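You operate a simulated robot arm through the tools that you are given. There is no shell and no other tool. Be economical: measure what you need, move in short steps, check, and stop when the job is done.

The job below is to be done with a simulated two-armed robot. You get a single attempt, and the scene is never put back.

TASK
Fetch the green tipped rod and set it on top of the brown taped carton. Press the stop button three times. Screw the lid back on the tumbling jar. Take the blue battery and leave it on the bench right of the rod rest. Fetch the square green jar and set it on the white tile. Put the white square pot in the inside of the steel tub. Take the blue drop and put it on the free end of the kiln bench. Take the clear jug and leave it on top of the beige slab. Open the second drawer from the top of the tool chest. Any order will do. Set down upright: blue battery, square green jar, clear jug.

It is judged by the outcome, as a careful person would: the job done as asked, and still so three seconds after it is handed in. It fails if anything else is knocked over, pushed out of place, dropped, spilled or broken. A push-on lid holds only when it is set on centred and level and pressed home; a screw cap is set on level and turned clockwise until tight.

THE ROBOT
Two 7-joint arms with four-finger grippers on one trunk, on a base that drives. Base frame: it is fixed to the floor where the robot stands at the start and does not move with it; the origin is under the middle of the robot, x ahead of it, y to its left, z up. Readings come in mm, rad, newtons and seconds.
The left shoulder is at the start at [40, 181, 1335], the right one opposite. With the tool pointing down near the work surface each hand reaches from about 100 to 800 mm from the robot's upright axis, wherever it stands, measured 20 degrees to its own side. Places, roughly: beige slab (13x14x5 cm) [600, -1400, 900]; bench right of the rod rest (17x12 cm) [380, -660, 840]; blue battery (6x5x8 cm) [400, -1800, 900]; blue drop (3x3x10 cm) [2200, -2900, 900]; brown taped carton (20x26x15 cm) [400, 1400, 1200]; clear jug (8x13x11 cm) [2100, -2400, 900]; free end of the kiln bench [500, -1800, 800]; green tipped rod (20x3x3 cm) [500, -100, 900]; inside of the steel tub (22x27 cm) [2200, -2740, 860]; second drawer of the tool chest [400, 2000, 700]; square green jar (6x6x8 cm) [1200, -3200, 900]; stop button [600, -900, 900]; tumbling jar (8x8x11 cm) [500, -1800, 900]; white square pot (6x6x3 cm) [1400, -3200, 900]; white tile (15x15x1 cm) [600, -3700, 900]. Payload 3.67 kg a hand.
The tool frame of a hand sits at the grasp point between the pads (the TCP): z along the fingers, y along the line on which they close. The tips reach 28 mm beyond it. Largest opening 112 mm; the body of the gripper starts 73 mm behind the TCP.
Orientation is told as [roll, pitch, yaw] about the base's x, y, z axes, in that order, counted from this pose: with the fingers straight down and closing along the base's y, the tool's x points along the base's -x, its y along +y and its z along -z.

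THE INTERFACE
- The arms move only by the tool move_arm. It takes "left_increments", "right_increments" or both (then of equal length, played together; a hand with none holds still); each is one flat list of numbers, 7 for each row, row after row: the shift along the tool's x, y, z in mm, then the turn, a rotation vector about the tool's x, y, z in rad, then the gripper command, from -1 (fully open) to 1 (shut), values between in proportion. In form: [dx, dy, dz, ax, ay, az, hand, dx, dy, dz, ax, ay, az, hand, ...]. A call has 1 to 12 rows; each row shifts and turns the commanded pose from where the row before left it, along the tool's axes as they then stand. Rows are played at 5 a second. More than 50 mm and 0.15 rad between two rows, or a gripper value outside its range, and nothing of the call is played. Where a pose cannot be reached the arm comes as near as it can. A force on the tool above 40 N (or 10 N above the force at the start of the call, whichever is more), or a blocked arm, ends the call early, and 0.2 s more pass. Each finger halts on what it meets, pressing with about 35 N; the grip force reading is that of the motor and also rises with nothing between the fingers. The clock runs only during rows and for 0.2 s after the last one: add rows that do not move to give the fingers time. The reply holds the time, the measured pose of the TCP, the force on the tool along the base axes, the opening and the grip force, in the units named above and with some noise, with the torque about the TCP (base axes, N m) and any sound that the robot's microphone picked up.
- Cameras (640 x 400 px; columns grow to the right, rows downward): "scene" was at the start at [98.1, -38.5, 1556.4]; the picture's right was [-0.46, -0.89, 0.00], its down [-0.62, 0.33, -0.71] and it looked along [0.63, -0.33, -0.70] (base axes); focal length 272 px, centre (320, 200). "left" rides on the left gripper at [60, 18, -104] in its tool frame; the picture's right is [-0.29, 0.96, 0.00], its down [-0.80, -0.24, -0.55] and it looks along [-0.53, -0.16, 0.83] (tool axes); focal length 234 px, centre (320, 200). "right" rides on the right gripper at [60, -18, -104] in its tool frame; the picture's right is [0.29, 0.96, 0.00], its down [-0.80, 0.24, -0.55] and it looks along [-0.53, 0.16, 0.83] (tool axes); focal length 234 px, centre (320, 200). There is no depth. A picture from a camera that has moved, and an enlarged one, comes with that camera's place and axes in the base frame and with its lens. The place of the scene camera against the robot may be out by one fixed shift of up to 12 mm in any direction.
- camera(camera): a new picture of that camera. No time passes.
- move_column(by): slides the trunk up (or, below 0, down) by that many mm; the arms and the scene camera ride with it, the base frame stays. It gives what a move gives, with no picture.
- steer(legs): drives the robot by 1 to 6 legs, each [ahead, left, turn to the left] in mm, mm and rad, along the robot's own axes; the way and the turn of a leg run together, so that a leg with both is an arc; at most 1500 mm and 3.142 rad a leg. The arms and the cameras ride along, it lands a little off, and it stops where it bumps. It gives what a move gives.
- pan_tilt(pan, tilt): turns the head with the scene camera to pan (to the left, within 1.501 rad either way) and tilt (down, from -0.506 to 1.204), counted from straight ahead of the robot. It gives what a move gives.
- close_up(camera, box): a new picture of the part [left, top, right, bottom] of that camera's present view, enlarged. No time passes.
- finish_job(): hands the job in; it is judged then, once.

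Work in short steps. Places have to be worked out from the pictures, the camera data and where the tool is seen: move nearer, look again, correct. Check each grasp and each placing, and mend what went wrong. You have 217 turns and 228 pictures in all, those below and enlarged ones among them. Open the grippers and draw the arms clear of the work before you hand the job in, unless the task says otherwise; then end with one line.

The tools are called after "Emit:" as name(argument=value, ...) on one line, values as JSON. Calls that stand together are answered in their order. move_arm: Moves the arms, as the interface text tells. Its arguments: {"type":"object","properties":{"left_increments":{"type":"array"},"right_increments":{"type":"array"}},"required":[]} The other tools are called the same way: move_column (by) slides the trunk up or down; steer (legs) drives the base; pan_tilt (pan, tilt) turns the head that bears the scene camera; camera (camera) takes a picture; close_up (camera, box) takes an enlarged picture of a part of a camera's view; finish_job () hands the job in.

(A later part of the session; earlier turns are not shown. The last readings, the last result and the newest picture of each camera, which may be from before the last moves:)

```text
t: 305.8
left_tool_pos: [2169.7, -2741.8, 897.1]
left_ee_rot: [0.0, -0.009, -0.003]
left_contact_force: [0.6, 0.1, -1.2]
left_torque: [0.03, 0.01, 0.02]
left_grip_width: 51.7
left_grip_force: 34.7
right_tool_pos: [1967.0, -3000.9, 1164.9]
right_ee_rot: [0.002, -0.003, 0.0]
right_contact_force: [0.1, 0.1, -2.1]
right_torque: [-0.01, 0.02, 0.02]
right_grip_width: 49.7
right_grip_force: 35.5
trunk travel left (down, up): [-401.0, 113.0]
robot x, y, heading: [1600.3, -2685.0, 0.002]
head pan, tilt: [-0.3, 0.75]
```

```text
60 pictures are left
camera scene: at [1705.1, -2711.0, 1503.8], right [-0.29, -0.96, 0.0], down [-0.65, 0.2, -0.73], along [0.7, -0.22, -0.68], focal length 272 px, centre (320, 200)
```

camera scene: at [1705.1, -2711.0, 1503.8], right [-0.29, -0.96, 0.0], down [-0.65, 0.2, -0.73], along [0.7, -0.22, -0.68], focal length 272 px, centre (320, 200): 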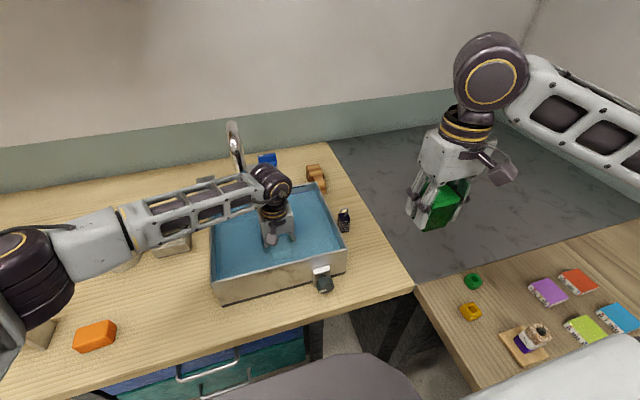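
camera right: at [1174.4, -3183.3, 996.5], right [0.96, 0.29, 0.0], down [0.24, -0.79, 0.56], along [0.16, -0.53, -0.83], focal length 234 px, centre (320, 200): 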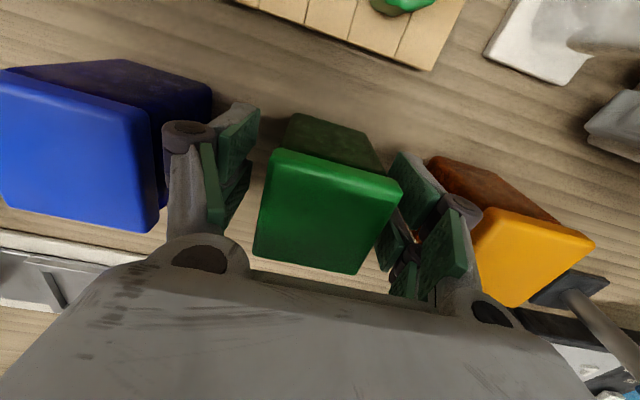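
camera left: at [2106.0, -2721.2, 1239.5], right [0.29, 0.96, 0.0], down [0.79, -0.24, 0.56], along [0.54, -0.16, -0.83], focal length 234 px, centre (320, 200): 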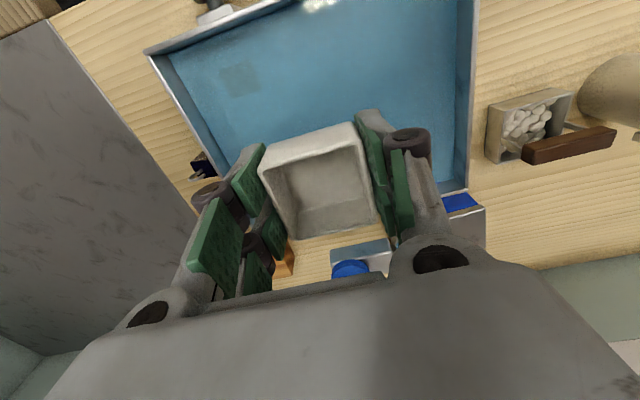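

No contact yet. I continue in small steps.

Emit:
move_arm(left_increments=[0, 0, 4, 0, 0, 0, 1, 0, 0, 4, 0, 0, 0, 1, 0, 0, 3, 0, 0, 0, 1, 0, 0, 3, 0, 0, 0, 1, 0, 0, 3, 0, 0, 0, 1, 0, 0, 0, 0, 0, 0, 1])

```text
t: 307.0
left_tool_pos: [2171.4, -2741.6, 889.4]
left_ee_rot: [-0.005, -0.013, -0.002]
left_contact_force: [-7.8, 4.5, 18.0]
left_torque: [0.72, 0.62, 0.2]
left_grip_width: 51.5
left_grip_force: 34.8
right_tool_pos: [1966.2, -2999.6, 1166.4]
right_ee_rot: [0.0, -0.003, 0.0]
right_contact_force: [0.7, -1.3, -2.0]
right_torque: [0.01, 0.02, -0.01]
right_grip_width: 49.6
right_grip_force: 35.1
trunk travel left (down, up): [-401.0, 113.0]
robot x, y, heading: [1600.5, -2688.5, 0.004]
head pan, tilt: [-0.3, 0.75]
stopped in row 5 (left hand): the force on the tool passed its limit at 44 N (the readings are from after the stop); the commanded pose is now the measured one
```

The pot is on the tub floor (contact at z 889). I release and rise straight up.

Emit:
move_arm(left_increments=[0, 0, -1, 0, 0, 0, 1, 0, 0, 0, 0, 0, 0, 0.1, 0, 0, 0, 0, 0, 0, -0.3, 0, 0, 0, 0, 0, 0, -0.4, 0, 0, -15, 0, 0, 0, -0.4, 0, 0, -40, 0, 0, 0, -0.4, 0, 0, -45, 0, 0, 0, -0.4, 0, 0, -45, 0, 0, 0, -0.4, 0, 0, -45, 0, 0, 0, -0.4, 0, 0, -45, 0, 0, 0, -0.4])

Emit:
camera(camera="left")

Emit:
close_up(camera="scene", box=[200, 160, 380, 310])

```text
t: 309.2
left_tool_pos: [2167.9, -2740.9, 1123.0]
left_ee_rot: [-0.001, -0.012, -0.004]
left_contact_force: [1.1, 0.5, -0.7]
left_torque: [-0.01, -0.03, -0.03]
left_grip_width: 78.7
left_grip_force: 0.1
right_tool_pos: [1966.9, -3001.3, 1165.9]
right_ee_rot: [-0.001, -0.004, 0.0]
right_contact_force: [-0.3, 0.2, -3.1]
right_torque: [-0.01, -0.02, -0.01]
right_grip_width: 49.5
right_grip_force: 35.4
trunk travel left (down, up): [-401.0, 113.0]
robot x, y, heading: [1601.1, -2684.8, -0.0]
head pan, tilt: [-0.3, 0.75]
```

```text
59 pictures are left
camera left: at [2106.1, -2723.2, 1226.2], right [0.29, 0.96, 0.0], down [0.79, -0.24, 0.56], along [0.54, -0.16, -0.83], focal length 234 px, centre (320, 200)
```

left: 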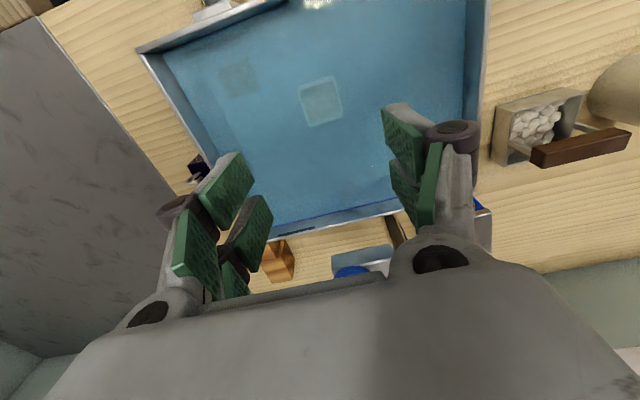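

```text
2.67 times, centred on (290, 235) of scene
camera zoom: at [1704.1, -2711.2, 1503.9], right [-0.29, -0.96, 0.0], down [-0.65, 0.2, -0.73], along [0.7, -0.21, -0.68], focal length 726 px, centre (400, 107)
```

zoom: 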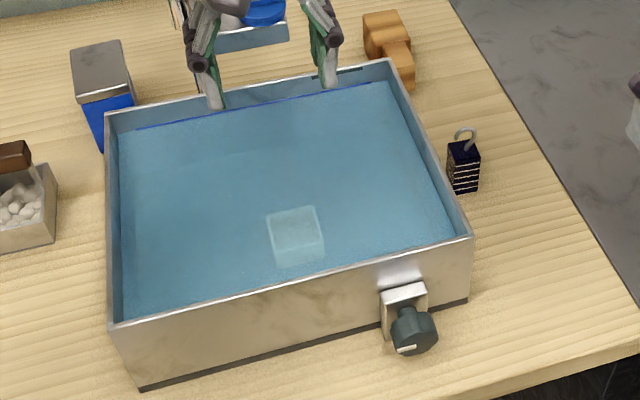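

The pot sits inside the tub. The blue drop is the small dark-blue hooked block right of the tub, ≈[2217,-2955]. I turn the left hand 90° so it can close along x and move toward it.

Emit:
move_arm(left_increments=[0, 0, 0, 0, 0, -0.143, -0.3, 0, 0, 0, 0, 0, -0.143, -0.3, 0, 0, 0, 0, 0, -0.143, -0.3, 0, 0, 0, 0, 0, -0.143, -0.3, 0, 0, 0, 0, 0, -0.143, -0.3, 0, 0, 0, 0, 0, -0.143, -0.3, 0, 0, 0, 0, 0, -0.143, -0.3, 0, 0, 0, 0, 0, -0.143, -0.3, 0, 0, 0, 0, 0, -0.143, -0.3, 0, 0, 0, 0, 0, -0.143, -0.3, 0, 0, 0, 0, 0, -0.141, -0.3])

Emit:
move_arm(left_increments=[40, -8, 0, 0, 0, 0, -0.3, 40, -8, 0, 0, 0, 0, -0.3, 40, -8, 0, 0, 0, 0, -0.3, 40, -8, 0, 0, 0, 0, -0.3, 0, 0, 0, 0, 0, 0, -0.3])

Emit:
camera(camera="left")

Emit:
camera(camera="scene")

```text
t: 311.6
left_tool_pos: [2169.3, -2740.9, 1122.6]
left_ee_rot: [-0.012, 0.005, 1.571]
left_contact_force: [0.0, 0.3, -0.9]
left_torque: [-0.02, 0.03, -0.02]
left_grip_width: 72.8
left_grip_force: 0.1
right_tool_pos: [1967.7, -3001.1, 1165.7]
right_ee_rot: [0.0, -0.002, 0.001]
right_contact_force: [0.6, -0.4, -2.0]
right_torque: [-0.01, 0.02, 0.02]
right_grip_width: 49.9
right_grip_force: 34.8
trunk travel left (down, up): [-401.0, 113.0]
robot x, y, heading: [1596.2, -2685.7, -0.003]
head pan, tilt: [-0.3, 0.75]
```

```text
t: 312.8
left_tool_pos: [2202.2, -2900.3, 1121.7]
left_ee_rot: [-0.013, 0.003, 1.57]
left_contact_force: [-0.3, -0.4, -0.2]
left_torque: [-0.07, 0.04, 0.0]
left_grip_width: 73.0
left_grip_force: 0.1
right_tool_pos: [1967.5, -2998.8, 1165.5]
right_ee_rot: [-0.003, -0.002, 0.0]
right_contact_force: [0.2, 1.3, -2.4]
right_torque: [-0.01, 0.01, 0.0]
right_grip_width: 49.8
right_grip_force: 34.8
trunk travel left (down, up): [-401.0, 113.0]
robot x, y, heading: [1601.2, -2689.3, 0.001]
head pan, tilt: [-0.3, 0.75]
```

```text
57 pictures are left
camera left: at [2181.8, -2959.0, 1227.0], right [-0.96, 0.29, -0.01], down [0.23, 0.8, 0.55], along [0.17, 0.53, -0.83], focal length 234 px, centre (320, 200)
```

left: 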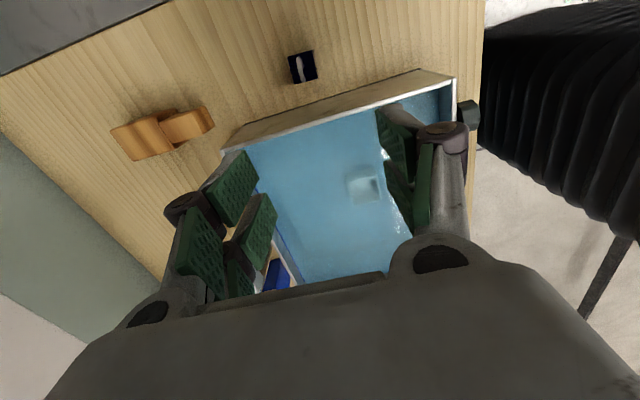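

```text
56 pictures are left
camera scene: at [1705.3, -2709.2, 1503.8], right [-0.29, -0.96, 0.0], down [-0.65, 0.2, -0.73], along [0.7, -0.22, -0.68], focal length 272 px, centre (320, 200)
```

scene: 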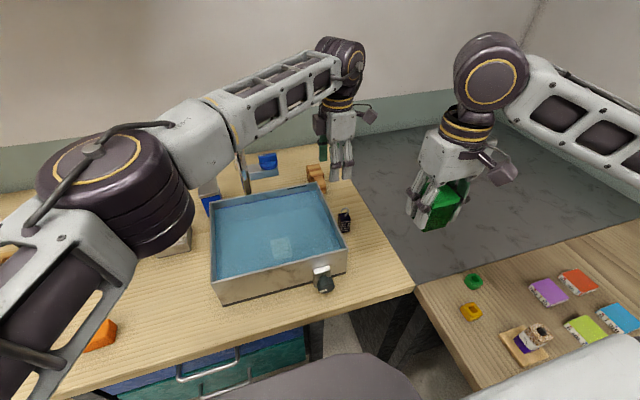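

Drop ≈[2213,-2941], with ~33 mm to the tub wall. I move over it, lower to z 975 and check.

Emit:
move_arm(left_increments=[21, -5.5, 20, 0, 0, 0, -0.1, 20, -5.5, 20, 0, 0, 0, -0.1, 0, 0, 36, 0, 0, 0, -0.1, 0, 0, 36, 0, 0, 0, -0.1, 0, 0, 35, 0, 0, 0, -0.1, 0, 0, 0, 0, 0, 0, -0.1])

Emit:
camera(camera="left")

Emit:
close_up(camera="scene", box=[280, 120, 420, 260])

```text
t: 314.2
left_tool_pos: [2205.0, -2909.0, 1010.0]
left_ee_rot: [-0.014, 0.005, 1.57]
left_contact_force: [1.1, 0.5, 0.5]
left_torque: [-0.01, 0.02, 0.01]
left_grip_width: 61.5
left_grip_force: 0.0
left hand out of reach, approached as far as the arm can: row 1, 2
right_tool_pos: [1967.4, -3000.7, 1165.7]
right_ee_rot: [0.001, -0.004, 0.001]
right_contact_force: [0.7, 0.0, -1.9]
right_torque: [0.0, 0.02, 0.01]
right_grip_width: 50.0
right_grip_force: 34.9
trunk travel left (down, up): [-401.0, 113.0]
robot x, y, heading: [1600.0, -2687.5, 0.001]
head pan, tilt: [-0.3, 0.75]
```

```text
55 pictures are left
camera left: at [2184.2, -2968.5, 1114.1], right [-0.96, 0.29, -0.01], down [0.23, 0.8, 0.55], along [0.17, 0.53, -0.83], focal length 234 px, centre (320, 200)
```

left: 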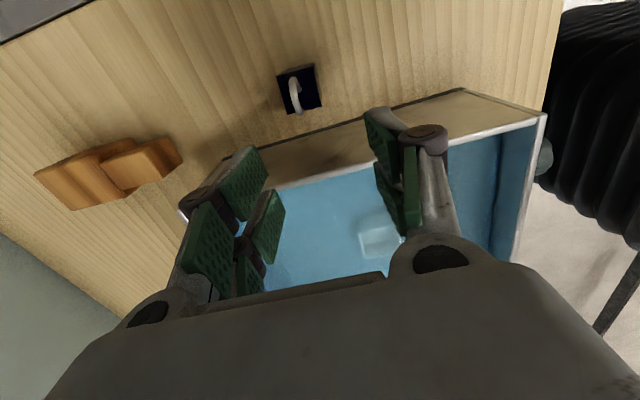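

```text
2.86 times, centred on (350, 190) of scene
camera zoom: at [1704.9, -2711.2, 1503.8], right [-0.29, -0.96, 0.0], down [-0.65, 0.2, -0.73], along [0.7, -0.21, -0.68], focal length 778 px, centre (234, 229)
```

zoom: 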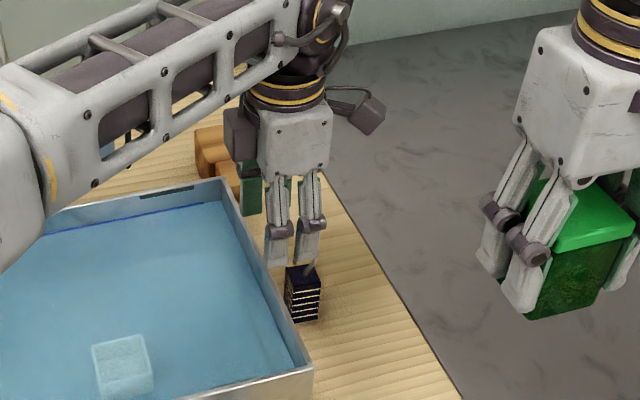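

The left arm can't reach further at this angle. I raise it, turn the robot 0.25 rad right, and bring the hand back over the drop.

Emit:
move_arm(left_increments=[0, 0, -30, 0, 0, 0, -0.1, 0, 0, -30, 0, 0, 0, -0.1])

Emit:
steer(legs=[[0, 0, -0.25]])

Emit:
move_arm(left_increments=[0, 0, 0, 0, 0, -0.125, -0.1, 0, 0, 0, 0, 0, -0.125, -0.1, -37, -27, 0, 0, 0, 0, -0.1, -37, -27, 0, 0, 0, 0, -0.1, -37, -27, 0, 0, 0, 0, -0.1, 0, 0, 30, 0, 0, 0, -0.1, 0, 0, 20, 0, 0, 0, -0.1])

Emit:
camera(camera="left")

Emit:
camera(camera="scene")

```text
t: 314.8
left_tool_pos: [2203.3, -2907.8, 1070.4]
left_ee_rot: [-0.012, 0.003, 1.566]
left_contact_force: [-0.2, -0.3, -0.3]
left_torque: [0.0, -0.04, 0.01]
left_grip_width: 61.6
left_grip_force: 0.1
right_tool_pos: [1967.5, -2999.5, 1165.9]
right_ee_rot: [0.0, -0.003, -0.001]
right_contact_force: [0.1, 0.2, -2.2]
right_torque: [0.04, 0.0, 0.0]
right_grip_width: 49.7
right_grip_force: 35.1
trunk travel left (down, up): [-401.0, 113.0]
robot x, y, heading: [1599.4, -2686.6, 0.0]
head pan, tilt: [-0.3, 0.75]
```

```text
t: 316.1
left_tool_pos: [2130.4, -3051.3, 1070.2]
left_ee_rot: [-0.011, 0.004, 1.316]
left_contact_force: [1.4, 0.2, -0.6]
left_torque: [-0.02, 0.01, -0.02]
left_grip_width: 61.9
left_grip_force: 0.1
right_tool_pos: [1876.9, -3082.1, 1165.6]
right_ee_rot: [-0.001, -0.002, -0.251]
right_contact_force: [0.1, 0.2, -2.1]
right_torque: [0.0, 0.01, 0.06]
right_grip_width: 49.5
right_grip_force: 34.3
trunk travel left (down, up): [-401.0, 113.0]
robot x, y, heading: [1599.7, -2683.5, -0.244]
head pan, tilt: [-0.3, 0.75]
```

```text
t: 317.8
left_tool_pos: [2212.0, -2940.5, 1019.1]
left_ee_rot: [-0.01, 0.005, 1.567]
left_contact_force: [1.0, -0.3, -0.6]
left_torque: [0.0, -0.01, 0.05]
left_grip_width: 61.5
left_grip_force: 0.0
right_tool_pos: [1878.8, -3082.0, 1166.0]
right_ee_rot: [0.0, -0.001, -0.251]
right_contact_force: [-0.3, 0.2, -1.4]
right_torque: [0.02, 0.01, 0.02]
right_grip_width: 49.5
right_grip_force: 35.5
trunk travel left (down, up): [-401.0, 113.0]
robot x, y, heading: [1598.9, -2684.3, -0.249]
head pan, tilt: [-0.3, 0.75]
```

```text
53 pictures are left
camera left: at [2191.7, -2999.3, 1124.2], right [-0.96, 0.29, -0.01], down [0.24, 0.8, 0.55], along [0.17, 0.53, -0.83], focal length 234 px, centre (320, 200)
```

left: 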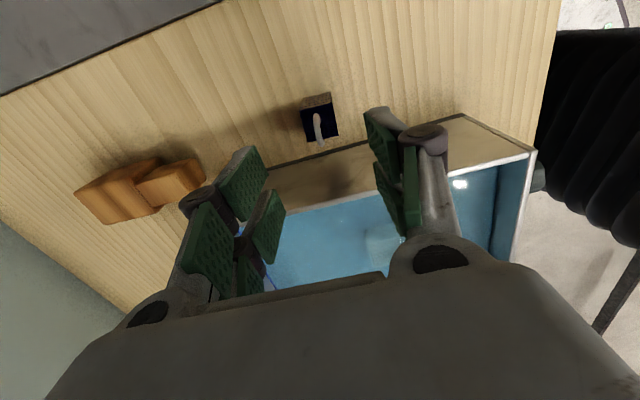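

```text
52 pictures are left
camera scene: at [1696.0, -2735.1, 1503.8], right [-0.52, -0.85, 0.0], down [-0.58, 0.36, -0.73], along [0.62, -0.38, -0.68], focal length 272 px, centre (320, 200)
```

scene: 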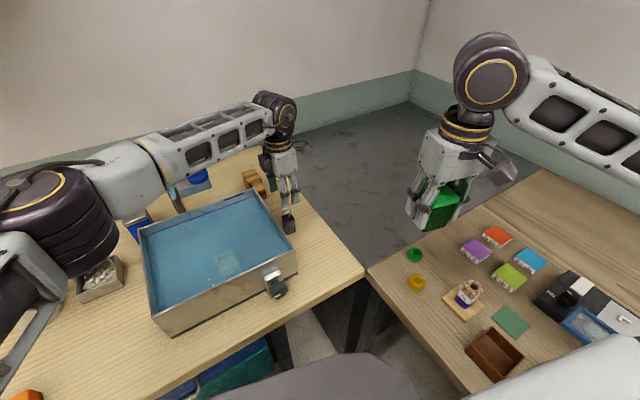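

Perfectly over the drop. I descend and close on it.

Emit:
move_arm(left_increments=[0, 0, 35, 0, 0, 0, -0.1, 0, 0, 35, 0, 0, 0, -0.1, 0, 0, 35, 0, 0, 0, -0.1, 0, 0, 25, 0, 0, 0, -0.1, 0, 0, 0, 0, 0, 0, -0.1, 0, 0, 0, 0, 0, 0, 0.5, 0, 0, 0, 0, 0, 0, 1, 0, 0, 0, 0, 0, 0, 1, 0, 0, 0, 0, 0, 0, 1])

Emit:
camera(camera="left")

```text
t: 319.8
left_tool_pos: [2213.2, -2942.1, 889.9]
left_ee_rot: [-0.009, 0.005, 1.567]
left_contact_force: [1.3, -0.3, 0.7]
left_torque: [0.0, 0.0, 0.01]
left_grip_width: 29.9
left_grip_force: 34.9
right_tool_pos: [1877.7, -3082.4, 1166.1]
right_ee_rot: [0.0, -0.004, -0.25]
right_contact_force: [-0.6, 0.1, -2.2]
right_torque: [-0.01, -0.01, -0.02]
right_grip_width: 49.7
right_grip_force: 35.4
trunk travel left (down, up): [-401.0, 113.0]
robot x, y, heading: [1599.1, -2690.3, -0.252]
head pan, tilt: [-0.3, 0.75]
```

```text
51 pictures are left
camera left: at [2192.0, -3001.0, 994.7], right [-0.96, 0.29, -0.01], down [0.24, 0.8, 0.55], along [0.17, 0.53, -0.83], focal length 234 px, centre (320, 200)
```

left: 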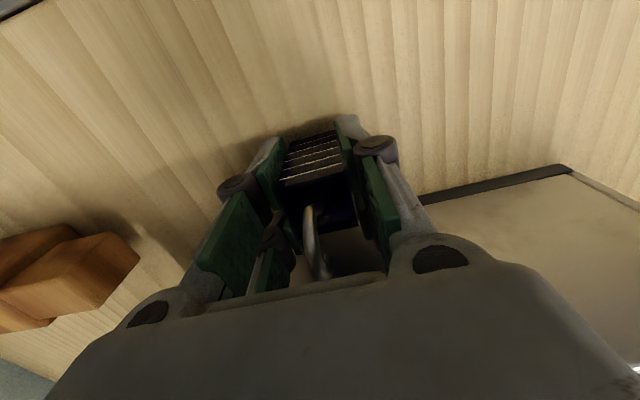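

The drop is gripped (30 mm). I lift it and tuck the left hand in toward the robot's left.

Emit:
move_arm(left_increments=[0, 0, -44, 0, 0, 0, 1, 0, 0, -44, 0, 0, 0, 1, 0, 0, -44, 0, 0, 0, 1, 0, 0, -44, 0, 0, 0, 1, 0, 0, -44, 0, 0, 0, 1, 0, 0, 0, 0, 0, 0, 1])

Emit:
move_arm(left_increments=[-37.9, 16.3, 0, 0, 0, 0, 1, -37.9, 16.3, 0, 0, 0, 0, 1, -37.9, 16.3, 0, 0, 0, 0, 1, -37.9, 16.3, 0, 0, 0, 0, 1, -37.9, 16.3, 0, 0, 0, 0, 1, -37.9, 16.3, 0, 0, 0, 0, 1, -37.9, 16.3, 0, 0, 0, 0, 1, -37.9, 16.3, 0, 0, 0, 0, 1, -37.9, 16.3, 0, 0, 0, 0, 1])

Emit:
camera(camera="scene")

```text
t: 321.1
left_tool_pos: [2210.7, -2939.8, 1110.2]
left_ee_rot: [-0.01, 0.006, 1.568]
left_contact_force: [-0.1, 0.2, -1.5]
left_torque: [0.01, 0.02, -0.02]
left_grip_width: 29.6
left_grip_force: 35.2
right_tool_pos: [1878.1, -3082.0, 1165.6]
right_ee_rot: [0.002, -0.002, -0.252]
right_contact_force: [-0.3, -0.3, -2.5]
right_torque: [0.01, 0.0, 0.0]
right_grip_width: 49.8
right_grip_force: 34.8
trunk travel left (down, up): [-401.0, 113.0]
robot x, y, heading: [1599.3, -2686.7, -0.248]
head pan, tilt: [-0.3, 0.75]
```

```text
t: 323.1
left_tool_pos: [2063.7, -2596.0, 1107.1]
left_ee_rot: [-0.012, 0.006, 1.566]
left_contact_force: [-0.5, -0.2, -1.0]
left_torque: [0.01, -0.03, 0.01]
left_grip_width: 29.6
left_grip_force: 34.7
right_tool_pos: [1877.6, -3080.8, 1167.3]
right_ee_rot: [-0.003, -0.003, -0.253]
right_contact_force: [-0.7, 0.9, -1.9]
right_torque: [-0.03, 0.0, -0.01]
right_grip_width: 49.7
right_grip_force: 35.1
trunk travel left (down, up): [-401.0, 113.0]
robot x, y, heading: [1598.7, -2684.1, -0.249]
head pan, tilt: [-0.3, 0.75]
```

```text
50 pictures are left
camera scene: at [1694.6, -2732.7, 1504.0], right [-0.52, -0.85, 0.0], down [-0.58, 0.36, -0.73], along [0.62, -0.38, -0.68], focal length 272 px, centre (320, 200)
```

scene: 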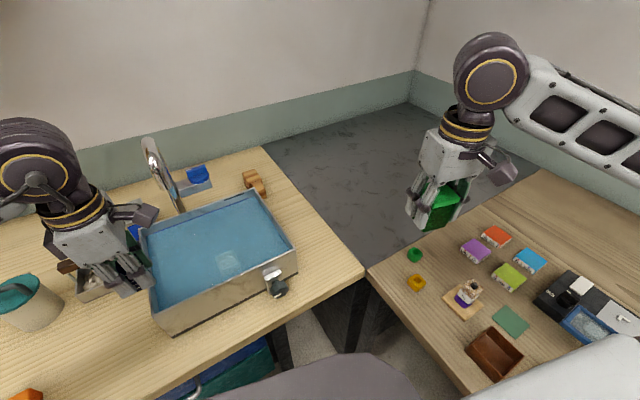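

Now back to the jars' bench: back off, turn to face -y, and position as before to set the jar down for a regrip with a tilted hand (the tile is far back).

Emit:
steer(legs=[[-200, 0, 0], [0, 0, -1.322], [90, -146, 0]])

Emit:
pan_tilt(pan=-0.2, tilt=0.75)

Emit:
camera(camera="scene")

```text
t: 329.4
left_tool_pos: [1459.0, -3155.0, 1105.9]
left_ee_rot: [-0.011, 0.007, 0.243]
left_contact_force: [0.4, 0.2, -1.3]
left_torque: [-0.02, 0.0, 0.0]
left_grip_width: 29.7
left_grip_force: 34.6
right_tool_pos: [945.6, -3090.0, 1167.2]
right_ee_rot: [-0.002, -0.004, -1.577]
right_contact_force: [-0.9, -0.8, -3.0]
right_torque: [0.04, 0.03, -0.02]
right_grip_width: 49.7
right_grip_force: 35.6
trunk travel left (down, up): [-401.0, 113.0]
robot x, y, heading: [1260.8, -2722.6, -1.574]
head pan, tilt: [-0.3, 0.75]
```

```text
t: 330.1
left_tool_pos: [1457.6, -3156.1, 1105.9]
left_ee_rot: [-0.011, 0.005, 0.242]
left_contact_force: [-0.2, 0.0, -0.7]
left_torque: [0.02, -0.01, -0.01]
left_grip_width: 29.6
left_grip_force: 34.8
right_tool_pos: [944.6, -3091.8, 1165.9]
right_ee_rot: [0.001, -0.002, -1.577]
right_contact_force: [-0.5, -0.6, -2.4]
right_torque: [0.04, -0.01, 0.0]
right_grip_width: 49.8
right_grip_force: 35.3
trunk travel left (down, up): [-401.0, 113.0]
robot x, y, heading: [1261.8, -2725.5, -1.581]
head pan, tilt: [-0.201, 0.75]
```

```text
49 pictures are left
camera scene: at [1249.0, -2827.9, 1503.7], right [-0.98, 0.21, 0.0], down [0.14, 0.67, -0.73], along [-0.15, -0.72, -0.68], focal length 272 px, centre (320, 200)
```

scene: 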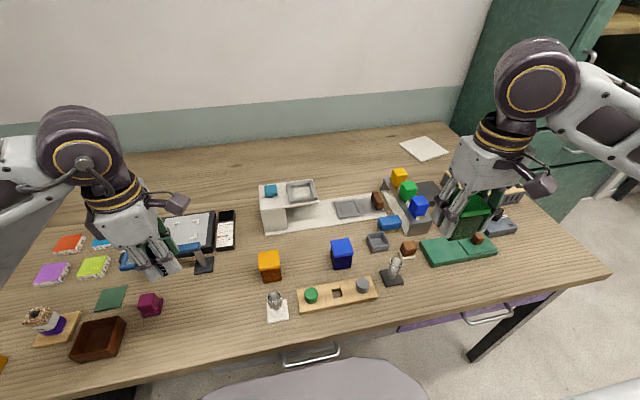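

I carry the jar back over its original free slot at [1195,-3243] and lower it.

Emit:
move_arm(right_increments=[-25.3, 41.7, 0, 0, 0, 0, 1, -25.3, 41.7, 0, 0, 0, 0, 1, -25.3, 41.7, 0, 0, 0, 0, 1, -25.3, 41.7, 0, 0, 0, 0, 1, -25.3, 41.7, 0, 0, 0, 0, 1, -25.3, 41.7, 0, 0, 0, 0, 1, 0, 0, 45, 0, 0, 0, 1, 0, 0, 45, 0, 0, 0, 1, 0, 0, 45, 0, 0, 0, 1, 0, 0, 45, 0, 0, 0, 1, 0, 0, 45, 0, 0, 0, 1, 0, 0, 0, 0, 0, 0, 1])

Emit:
camera(camera="right")

```text
t: 332.7
left_tool_pos: [1459.4, -3154.7, 1106.5]
left_ee_rot: [-0.01, 0.005, 0.242]
left_contact_force: [-0.7, 0.2, -1.6]
left_torque: [-0.04, 0.01, -0.05]
left_grip_width: 29.4
left_grip_force: 34.8
right_tool_pos: [1194.2, -3244.8, 941.0]
right_ee_rot: [0.0, -0.003, -1.577]
right_contact_force: [0.8, 0.1, -1.5]
right_torque: [-0.01, 0.0, 0.04]
right_grip_width: 49.7
right_grip_force: 35.4
trunk travel left (down, up): [-401.0, 113.0]
robot x, y, heading: [1257.6, -2727.8, -1.577]
head pan, tilt: [-0.201, 0.75]
```

```text
48 pictures are left
camera right: at [1176.6, -3185.4, 1043.9], right [0.96, 0.28, 0.0], down [0.23, -0.8, 0.56], along [0.16, -0.53, -0.83], focal length 234 px, centre (320, 200)
```

right: 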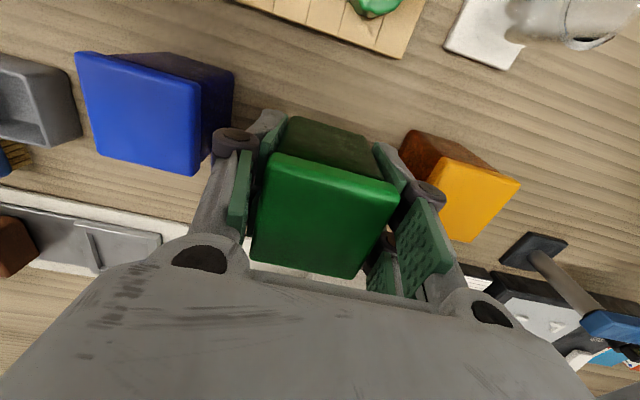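

I set the jar down, open, tilt the hand forward by 0.7 rad in place, and check.

Emit:
move_arm(right_increments=[0, 0, 38, 0, 0, 0, 1, 0, 0, 6, 0, 0, 0, 1, 0, 0, 4, 0, 0, 0, 1, 0, 0, 0, 0, 0, 0, 1, 0, 0, 0, 0, 0, 0, 0, 0, 0, 0, 0, 0, 0, -0.35, 0, 0, 0, 0, 0, 0, -0.38])

Emit:
move_arm(right_increments=[0, 0, 0, 0, -0.14, 0, -0.38, 0, 0, 0, 0, -0.14, 0, -0.38, 0, 0, 0, 0, -0.14, 0, -0.38, 0, 0, 0, 0, -0.14, 0, -0.38, 0, 0, 0, 0, -0.14, 0, -0.38, 0, 0, 0, 0, 0, 0, -0.38])

Emit:
camera(camera="right")

Emit:
close_up(camera="scene", box=[220, 130, 460, 320])

```text
t: 334.3
left_tool_pos: [1458.8, -3155.9, 1106.7]
left_ee_rot: [-0.01, 0.006, 0.24]
left_contact_force: [-0.1, -0.9, -0.9]
left_torque: [-0.01, -0.01, 0.01]
left_grip_width: 29.7
left_grip_force: 35.1
right_tool_pos: [1193.4, -3245.6, 893.0]
right_ee_rot: [0.0, -0.003, -1.578]
right_contact_force: [-1.0, -1.4, 1.2]
right_torque: [0.06, 0.0, -0.01]
right_grip_width: 77.3
right_grip_force: 0.0
trunk travel left (down, up): [-401.0, 113.0]
robot x, y, heading: [1259.7, -2722.8, -1.579]
head pan, tilt: [-0.201, 0.75]
```

```text
t: 335.7
left_tool_pos: [1459.1, -3155.2, 1106.7]
left_ee_rot: [-0.01, 0.003, 0.241]
left_contact_force: [0.2, 0.7, -1.1]
left_torque: [0.02, -0.03, 0.0]
left_grip_width: 29.6
left_grip_force: 35.3
right_tool_pos: [1194.2, -3244.2, 892.8]
right_ee_rot: [0.0, -0.704, -1.577]
right_contact_force: [-0.5, 0.4, 0.2]
right_torque: [-0.01, -0.02, 0.0]
right_grip_width: 77.0
right_grip_force: 0.0
trunk travel left (down, up): [-401.0, 113.0]
robot x, y, heading: [1262.4, -2723.2, -1.572]
head pan, tilt: [-0.201, 0.75]
```

```text
47 pictures are left
camera right: at [1176.4, -3132.6, 932.9], right [0.96, 0.21, -0.19], down [0.24, -0.25, 0.94], along [0.15, -0.94, -0.29], focal length 234 px, centre (320, 200)
```

right: 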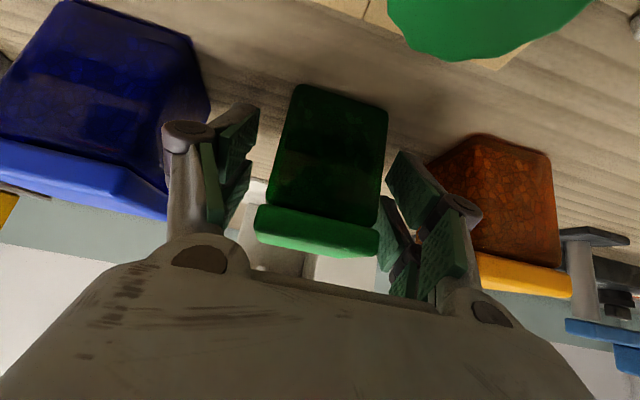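

```text
2.11 times, centred on (340, 225) of scene
camera zoom: at [1250.2, -2827.6, 1503.8], right [-0.98, 0.2, 0.0], down [0.14, 0.67, -0.73], along [-0.15, -0.72, -0.68], focal length 573 px, centre (278, 147)
```

zoom: 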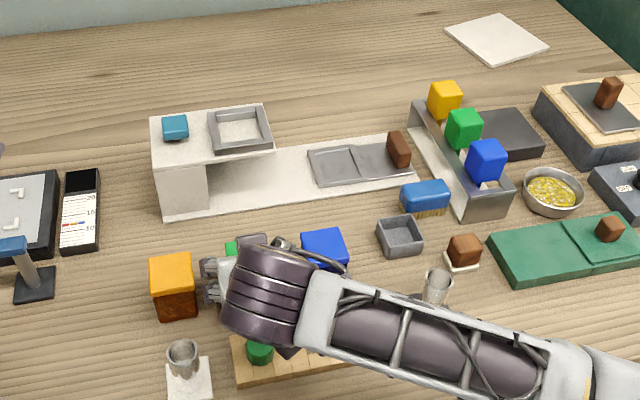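

The tilted fingers straddle the jar. I close, lift, and check that the jar stays level.

Emit:
move_arm(right_increments=[0, 0, 0, 0, 0, 0, 0.3, 0, 0, 0, 0, 0, 0, 1, 0, 0, 0, 0, 0, 0, 1, 0, 0, 0, 0, 0, 0, 1, -12.9, 0, -15.2, 0, 0, 0, 1, -25.9, 0, -30.5, 0, 0, 0, 1, -25.9, 0, -30.5, 0, 0, 0, 1, -25.9, 0, -30.5, 0, 0, 0, 1, -25.9, 0, -30.5, 0, 0, 0, 1, -25.9, 0, -30.5, 0, 0, 0, 1, 0, 0, 0, 0, 0, 0, 1])

Emit:
camera(camera="right")

Emit:
camera(camera="scene")

```text
t: 338.1
left_tool_pos: [1457.5, -3155.3, 1106.4]
left_ee_rot: [-0.011, 0.005, 0.241]
left_contact_force: [-1.3, 0.5, -0.8]
left_torque: [0.02, 0.01, 0.01]
left_grip_width: 29.6
left_grip_force: 35.1
right_tool_pos: [1193.7, -3245.1, 1115.4]
right_ee_rot: [0.001, -0.701, -1.578]
right_contact_force: [0.5, -0.3, -3.3]
right_torque: [-0.02, 0.03, -0.01]
right_grip_width: 49.8
right_grip_force: 35.1
trunk travel left (down, up): [-401.0, 113.0]
robot x, y, heading: [1264.2, -2724.2, -1.573]
head pan, tilt: [-0.201, 0.75]
```

```text
45 pictures are left
camera right: at [1176.2, -3132.2, 1153.8], right [0.96, 0.21, -0.19], down [0.24, -0.25, 0.94], along [0.15, -0.94, -0.29], focal length 234 px, centre (320, 200)
```

right: 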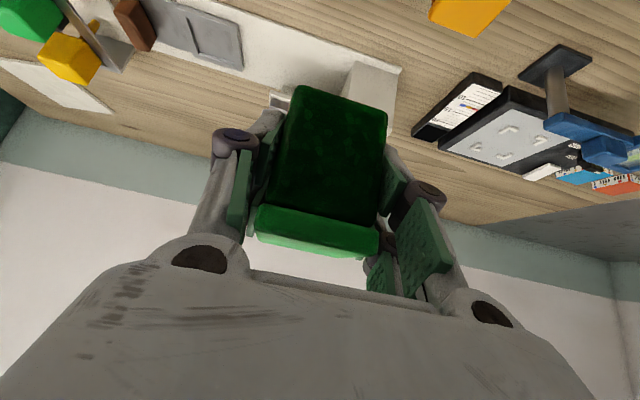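

```text
44 pictures are left
camera scene: at [1249.6, -2827.3, 1503.8], right [-0.98, 0.21, 0.0], down [0.14, 0.67, -0.73], along [-0.15, -0.72, -0.68], focal length 272 px, centre (320, 200)
```

scene: 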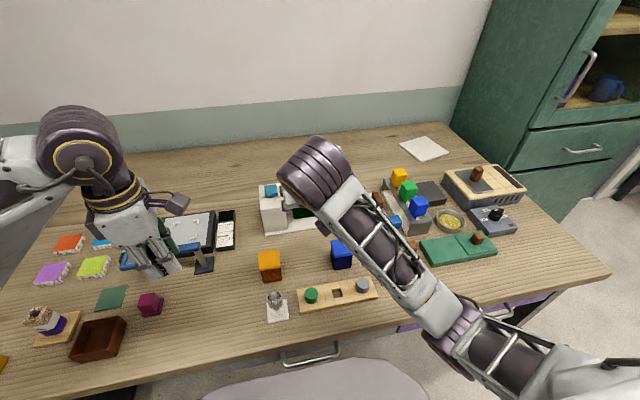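

The jar is upright in the tilted grip. I raise the trunk 100 mm for clearance and drive right along the bench toward the tile.

Emit:
move_column(by=100)

Emit:
steer(legs=[[0, -470, 0]])

Emit:
camera(camera="scene")

Emit:
camera(camera="right")

```text
t: 339.4
left_tool_pos: [1459.0, -3155.3, 1206.2]
left_ee_rot: [-0.011, 0.005, 0.241]
left_contact_force: [-1.0, 0.0, -2.1]
left_torque: [-0.01, -0.01, 0.0]
left_grip_width: 29.7
left_grip_force: 35.2
right_tool_pos: [1194.3, -3243.9, 1213.8]
right_ee_rot: [0.001, -0.701, -1.578]
right_contact_force: [-0.1, -0.3, -2.7]
right_torque: [0.01, 0.03, 0.01]
right_grip_width: 49.8
right_grip_force: 35.0
trunk travel left (down, up): [-501.0, 13.0]
robot x, y, heading: [1263.4, -2723.9, -1.572]
head pan, tilt: [-0.201, 0.75]
```

```text
t: 342.3
left_tool_pos: [988.6, -3152.1, 1207.6]
left_ee_rot: [-0.009, 0.007, 0.237]
left_contact_force: [-0.1, 0.8, -1.3]
left_torque: [-0.01, 0.02, 0.02]
left_grip_width: 29.9
left_grip_force: 34.8
right_tool_pos: [724.6, -3241.1, 1213.7]
right_ee_rot: [0.0, -0.702, -1.576]
right_contact_force: [0.5, 0.3, -2.3]
right_torque: [-0.01, 0.0, 0.0]
right_grip_width: 49.7
right_grip_force: 34.9
trunk travel left (down, up): [-501.0, 13.0]
robot x, y, heading: [793.6, -2722.0, -1.577]
head pan, tilt: [-0.201, 0.75]
```

```text
43 pictures are left
camera scene: at [780.8, -2824.5, 1604.3], right [-0.98, 0.21, 0.0], down [0.14, 0.67, -0.73], along [-0.15, -0.72, -0.68], focal length 272 px, centre (320, 200)
```

scene: 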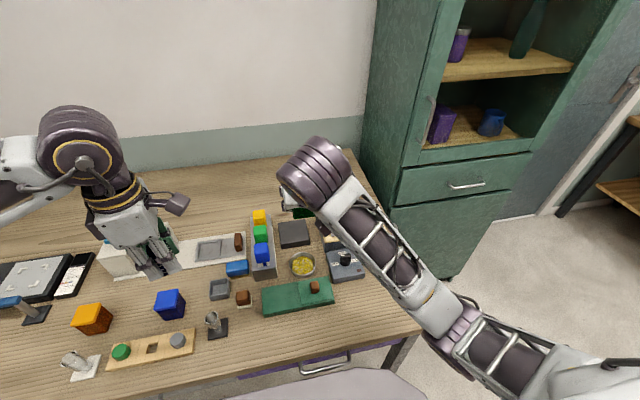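

```text
42 pictures are left
camera right: at [706.8, -3129.3, 1254.0], right [0.96, 0.21, -0.19], down [0.24, -0.25, 0.94], along [0.15, -0.94, -0.29], focal length 234 px, centre (320, 200)
```

right: 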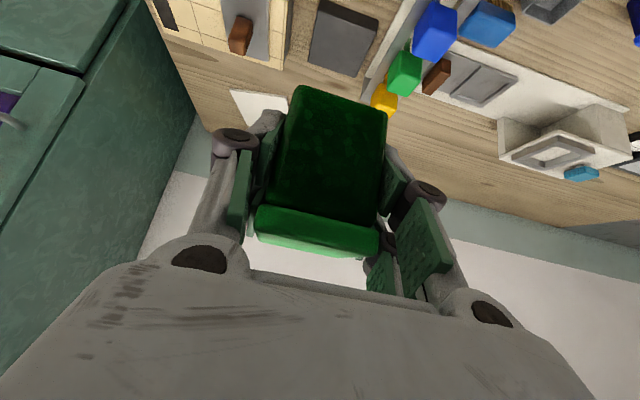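

I drive forward 60 mm, then extend the jar forward over the tile at height while raising the left hand out of the way.

Emit:
steer(legs=[[60, 0, 0]])

Emit:
move_arm(left_increments=[0, 0, -24, 0, 0, 0, 1, 0, 0, -24, 0, 0, 0, 1, 0, 0, -24, 0, 0, 0, 1, 0, 0, -24, 0, 0, 0, 1, 0, 0, -24, 0, 0, 0, 1, 0, 0, -24, 0, 0, 0, 1, 0, 0, -24, 0, 0, 0, 1, 0, 0, -24, 0, 0, 0, 1, 0, 0, 0, 0, 0, 0, 1], right_increments=[-32, -14, 27, 0, 0, 0, 1, -32, -14, 27, 0, 0, 0, 1, -32, -14, 27, 0, 0, 0, 1, -32, -14, 27, 0, 0, 0, 1, -32, -14, 27, 0, 0, 0, 1, -32, -14, 27, 0, 0, 0, 1, -32, -14, 27, 0, 0, 0, 1, -32, -14, 27, 0, 0, 0, 1, 0, 0, 0, 0, 0, 0, 1])

Emit:
camera(camera="right")

Emit:
camera(camera="scene")

```text
t: 343.3
left_tool_pos: [986.9, -3203.8, 1209.7]
left_ee_rot: [-0.016, 0.007, 0.238]
left_contact_force: [1.2, 0.8, -1.0]
left_torque: [-0.07, -0.01, 0.02]
left_grip_width: 29.5
left_grip_force: 34.7
right_tool_pos: [723.2, -3294.5, 1216.9]
right_ee_rot: [-0.002, -0.71, -1.578]
right_contact_force: [-0.9, 0.5, -1.3]
right_torque: [-0.05, 0.01, -0.02]
right_grip_width: 49.9
right_grip_force: 34.6
trunk travel left (down, up): [-501.0, 13.0]
robot x, y, heading: [787.2, -2781.4, -1.574]
head pan, tilt: [-0.201, 0.75]
```

```text
t: 345.3
left_tool_pos: [988.3, -3209.0, 1398.7]
left_ee_rot: [-0.012, 0.005, 0.238]
left_contact_force: [-0.1, -0.2, -0.5]
left_torque: [0.01, -0.02, 0.0]
left_grip_width: 29.5
left_grip_force: 35.5
right_tool_pos: [609.6, -3632.9, 1215.5]
right_ee_rot: [0.001, -0.702, -1.578]
right_contact_force: [-0.1, -0.3, -1.9]
right_torque: [0.0, 0.0, -0.01]
right_grip_width: 49.8
right_grip_force: 35.0
trunk travel left (down, up): [-501.0, 13.0]
robot x, y, heading: [790.4, -2781.5, -1.573]
head pan, tilt: [-0.201, 0.75]
```

```text
41 pictures are left
camera right: at [591.4, -3522.3, 1255.4], right [0.96, 0.21, -0.19], down [0.24, -0.25, 0.94], along [0.15, -0.94, -0.29], focal length 234 px, centre (320, 200)
```

right: 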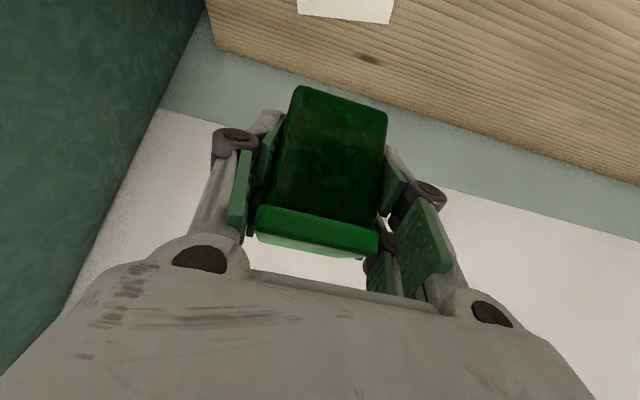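

```text
40 pictures are left
camera scene: at [779.1, -2883.3, 1604.2], right [-0.98, 0.21, 0.0], down [0.14, 0.67, -0.73], along [-0.15, -0.72, -0.68], focal length 272 px, centre (320, 200)
```

scene: 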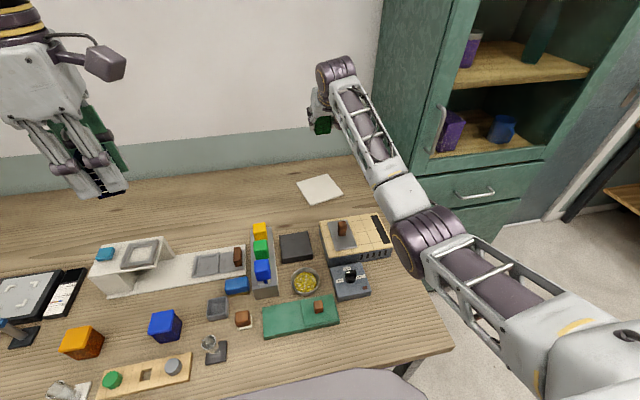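

Tile centre ≈[600,-3725]. To keep the forearm clear of the tray, I lower the trunk only 150 mm, then go forward 92 mm and start down with the arm.

Emit:
move_column(by=-150)

Emit:
move_arm(right_increments=[-23.4, -3.5, 19.8, 0, 0, 0, 1, -23.4, -3.5, 19.8, 0, 0, 0, 1, -23.4, -3, 19.8, 0, 0, 0, 1, 19.4, 0, 22.9, 0, 0, 0, 1, 19.4, 0, 22.9, 0, 0, 0, 1, 19.4, 0, 22.9, 0, 0, 0, 1, 0, 0, 0, 0, 0, 0, 1])

Emit:
camera(camera="right")

Emit:
camera(camera="scene")

```text
t: 347.1
left_tool_pos: [987.9, -3208.0, 1247.0]
left_ee_rot: [-0.012, 0.007, 0.239]
left_contact_force: [0.1, 0.4, -2.3]
left_torque: [0.0, 0.01, 0.01]
left_grip_width: 29.8
left_grip_force: 35.0
right_tool_pos: [609.8, -3633.8, 1066.8]
right_ee_rot: [-0.001, -0.703, -1.577]
right_contact_force: [-0.6, -0.5, -2.7]
right_torque: [0.05, -0.01, -0.03]
right_grip_width: 49.6
right_grip_force: 35.0
trunk travel left (down, up): [-351.0, 163.0]
robot x, y, heading: [789.2, -2781.6, -1.573]
head pan, tilt: [-0.201, 0.75]
```

```text
t: 348.7
left_tool_pos: [987.8, -3209.1, 1247.6]
left_ee_rot: [-0.01, 0.004, 0.24]
left_contact_force: [0.6, -0.4, -1.8]
left_torque: [0.0, -0.01, 0.0]
left_grip_width: 29.5
left_grip_force: 34.9
right_tool_pos: [600.5, -3707.7, 974.4]
right_ee_rot: [0.0, -0.701, -1.579]
right_contact_force: [-0.2, -0.2, -2.8]
right_torque: [-0.01, 0.01, 0.02]
right_grip_width: 50.0
right_grip_force: 34.6
right hand out of reach, approached as far as the arm can: row 3, 6
trunk travel left (down, up): [-351.0, 163.0]
robot x, y, heading: [788.3, -2783.5, -1.572]
head pan, tilt: [-0.201, 0.75]
```

```text
39 pictures are left
camera right: at [581.2, -3595.5, 1014.7], right [0.96, 0.21, -0.19], down [0.24, -0.25, 0.94], along [0.15, -0.94, -0.29], focal length 234 px, centre (320, 200)
```

right: 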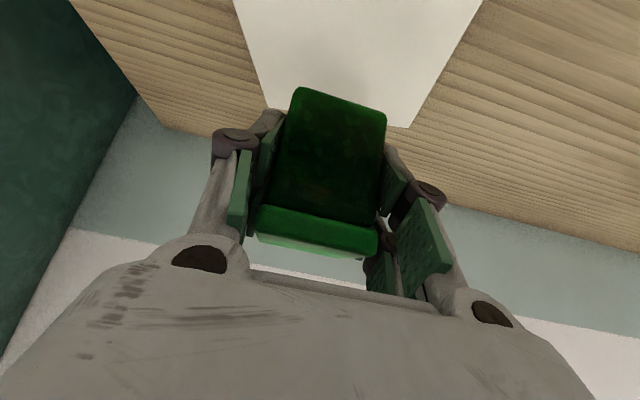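

```text
38 pictures are left
camera scene: at [778.3, -2884.1, 1453.4], right [-0.98, 0.21, 0.0], down [0.14, 0.67, -0.73], along [-0.15, -0.71, -0.68], focal length 272 px, centre (320, 200)
```

scene: 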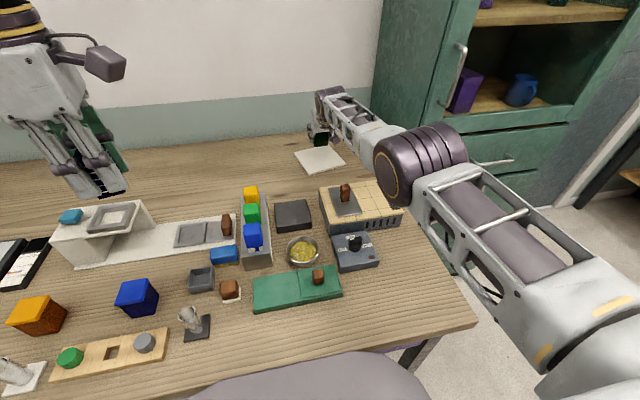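

The jar is over the tile (fully within its edges) at the arm's reach limit, so I lower the rest with the trunk.

Emit:
move_column(by=-58)

Emit:
camera(camera="right")

Emit:
camera(camera="scene")

```text
t: 349.6
left_tool_pos: [988.7, -3208.4, 1190.4]
left_ee_rot: [-0.011, 0.005, 0.238]
left_contact_force: [-0.7, -0.9, -1.5]
left_torque: [-0.01, -0.01, 0.0]
left_grip_width: 29.8
left_grip_force: 35.0
right_tool_pos: [599.5, -3708.4, 919.2]
right_ee_rot: [0.0, -0.704, -1.578]
right_contact_force: [0.0, -0.8, -2.4]
right_torque: [0.04, 0.02, 0.04]
right_grip_width: 49.8
right_grip_force: 35.3
trunk travel left (down, up): [-293.0, 221.0]
robot x, y, heading: [793.0, -2779.4, -1.578]
head pan, tilt: [-0.201, 0.75]
```

```text
37 pictures are left
camera right: at [581.7, -3595.1, 958.6], right [0.96, 0.21, -0.19], down [0.24, -0.25, 0.94], along [0.15, -0.94, -0.29], focal length 234 px, centre (320, 200)
```

right: 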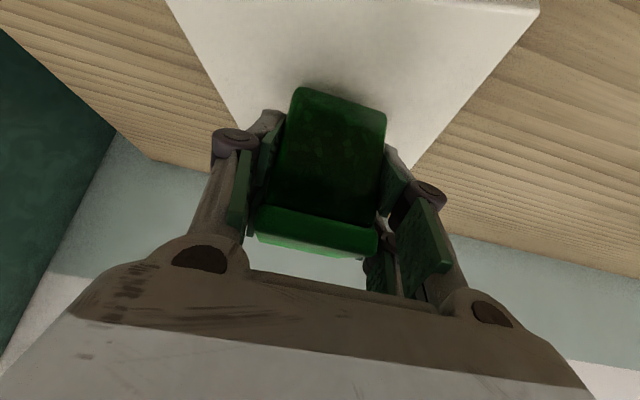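

```text
36 pictures are left
camera scene: at [778.8, -2883.2, 1396.0], right [-0.98, 0.21, 0.0], down [0.14, 0.67, -0.73], along [-0.15, -0.72, -0.68], focal length 272 px, centre (320, 200)
```

scene: 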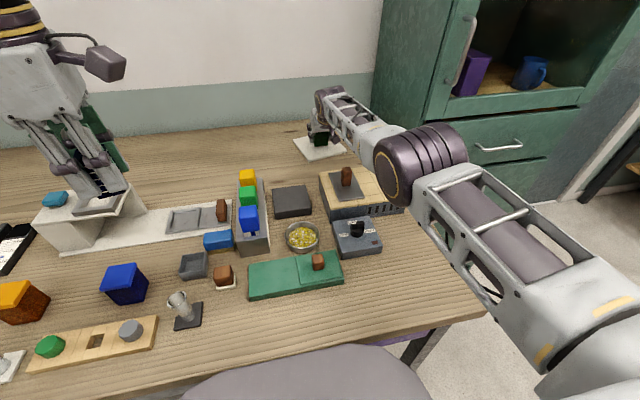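

The jar is centred over the tile. I lower a few mm more until contact.

Emit:
move_column(by=-10)

Emit:
move_column(by=-5)

```text
t: 350.2
left_tool_pos: [988.6, -3208.5, 1179.4]
left_ee_rot: [-0.011, 0.004, 0.24]
left_contact_force: [0.4, 0.8, -1.2]
left_torque: [0.02, 0.01, 0.0]
left_grip_width: 29.6
left_grip_force: 35.0
right_tool_pos: [599.4, -3707.8, 908.9]
right_ee_rot: [0.0, -0.7, -1.577]
right_contact_force: [-0.1, -0.4, -2.1]
right_torque: [0.01, 0.0, 0.01]
right_grip_width: 50.1
right_grip_force: 34.9
trunk travel left (down, up): [-283.0, 231.0]
robot x, y, heading: [790.9, -2780.3, -1.579]
head pan, tilt: [-0.201, 0.75]
```

```text
t: 350.8
left_tool_pos: [987.0, -3207.6, 1175.1]
left_ee_rot: [-0.01, 0.005, 0.239]
left_contact_force: [0.6, 0.0, -0.6]
left_torque: [-0.01, 0.03, 0.02]
left_grip_width: 29.4
left_grip_force: 35.3
right_tool_pos: [599.1, -3707.4, 904.1]
right_ee_rot: [-0.001, -0.703, -1.578]
right_contact_force: [-0.1, -0.3, -3.3]
right_torque: [0.02, -0.04, 0.0]
right_grip_width: 49.9
right_grip_force: 34.8
trunk travel left (down, up): [-278.0, 236.0]
robot x, y, heading: [793.0, -2777.3, -1.575]
head pan, tilt: [-0.201, 0.75]
```

Emit:
move_column(by=-3)

Emit:
move_column(by=-3)

```text
t: 351.3
left_tool_pos: [987.5, -3208.3, 1173.7]
left_ee_rot: [-0.013, 0.005, 0.239]
left_contact_force: [0.6, 0.3, -1.6]
left_torque: [-0.01, 0.0, -0.01]
left_grip_width: 29.7
left_grip_force: 34.8
right_tool_pos: [599.8, -3707.2, 902.7]
right_ee_rot: [0.001, -0.708, -1.577]
right_contact_force: [-0.2, -0.3, 6.5]
right_torque: [0.18, 0.04, 0.01]
right_grip_width: 49.7
right_grip_force: 34.5
trunk travel left (down, up): [-275.0, 239.0]
robot x, y, heading: [796.1, -2782.3, -1.577]
head pan, tilt: [-0.201, 0.75]
```

```text
t: 351.8
left_tool_pos: [988.6, -3206.4, 1170.4]
left_ee_rot: [-0.013, 0.005, 0.239]
left_contact_force: [-0.3, 0.5, 0.0]
left_torque: [0.01, -0.01, -0.04]
left_grip_width: 29.5
left_grip_force: 35.5
right_tool_pos: [599.8, -3707.6, 904.5]
right_ee_rot: [0.0, -0.712, -1.578]
right_contact_force: [-1.3, -2.4, 18.5]
right_torque: [0.33, 0.03, 0.0]
right_grip_width: 49.9
right_grip_force: 35.8
trunk travel left (down, up): [-272.0, 242.0]
robot x, y, heading: [792.7, -2779.0, -1.574]
head pan, tilt: [-0.201, 0.75]
```

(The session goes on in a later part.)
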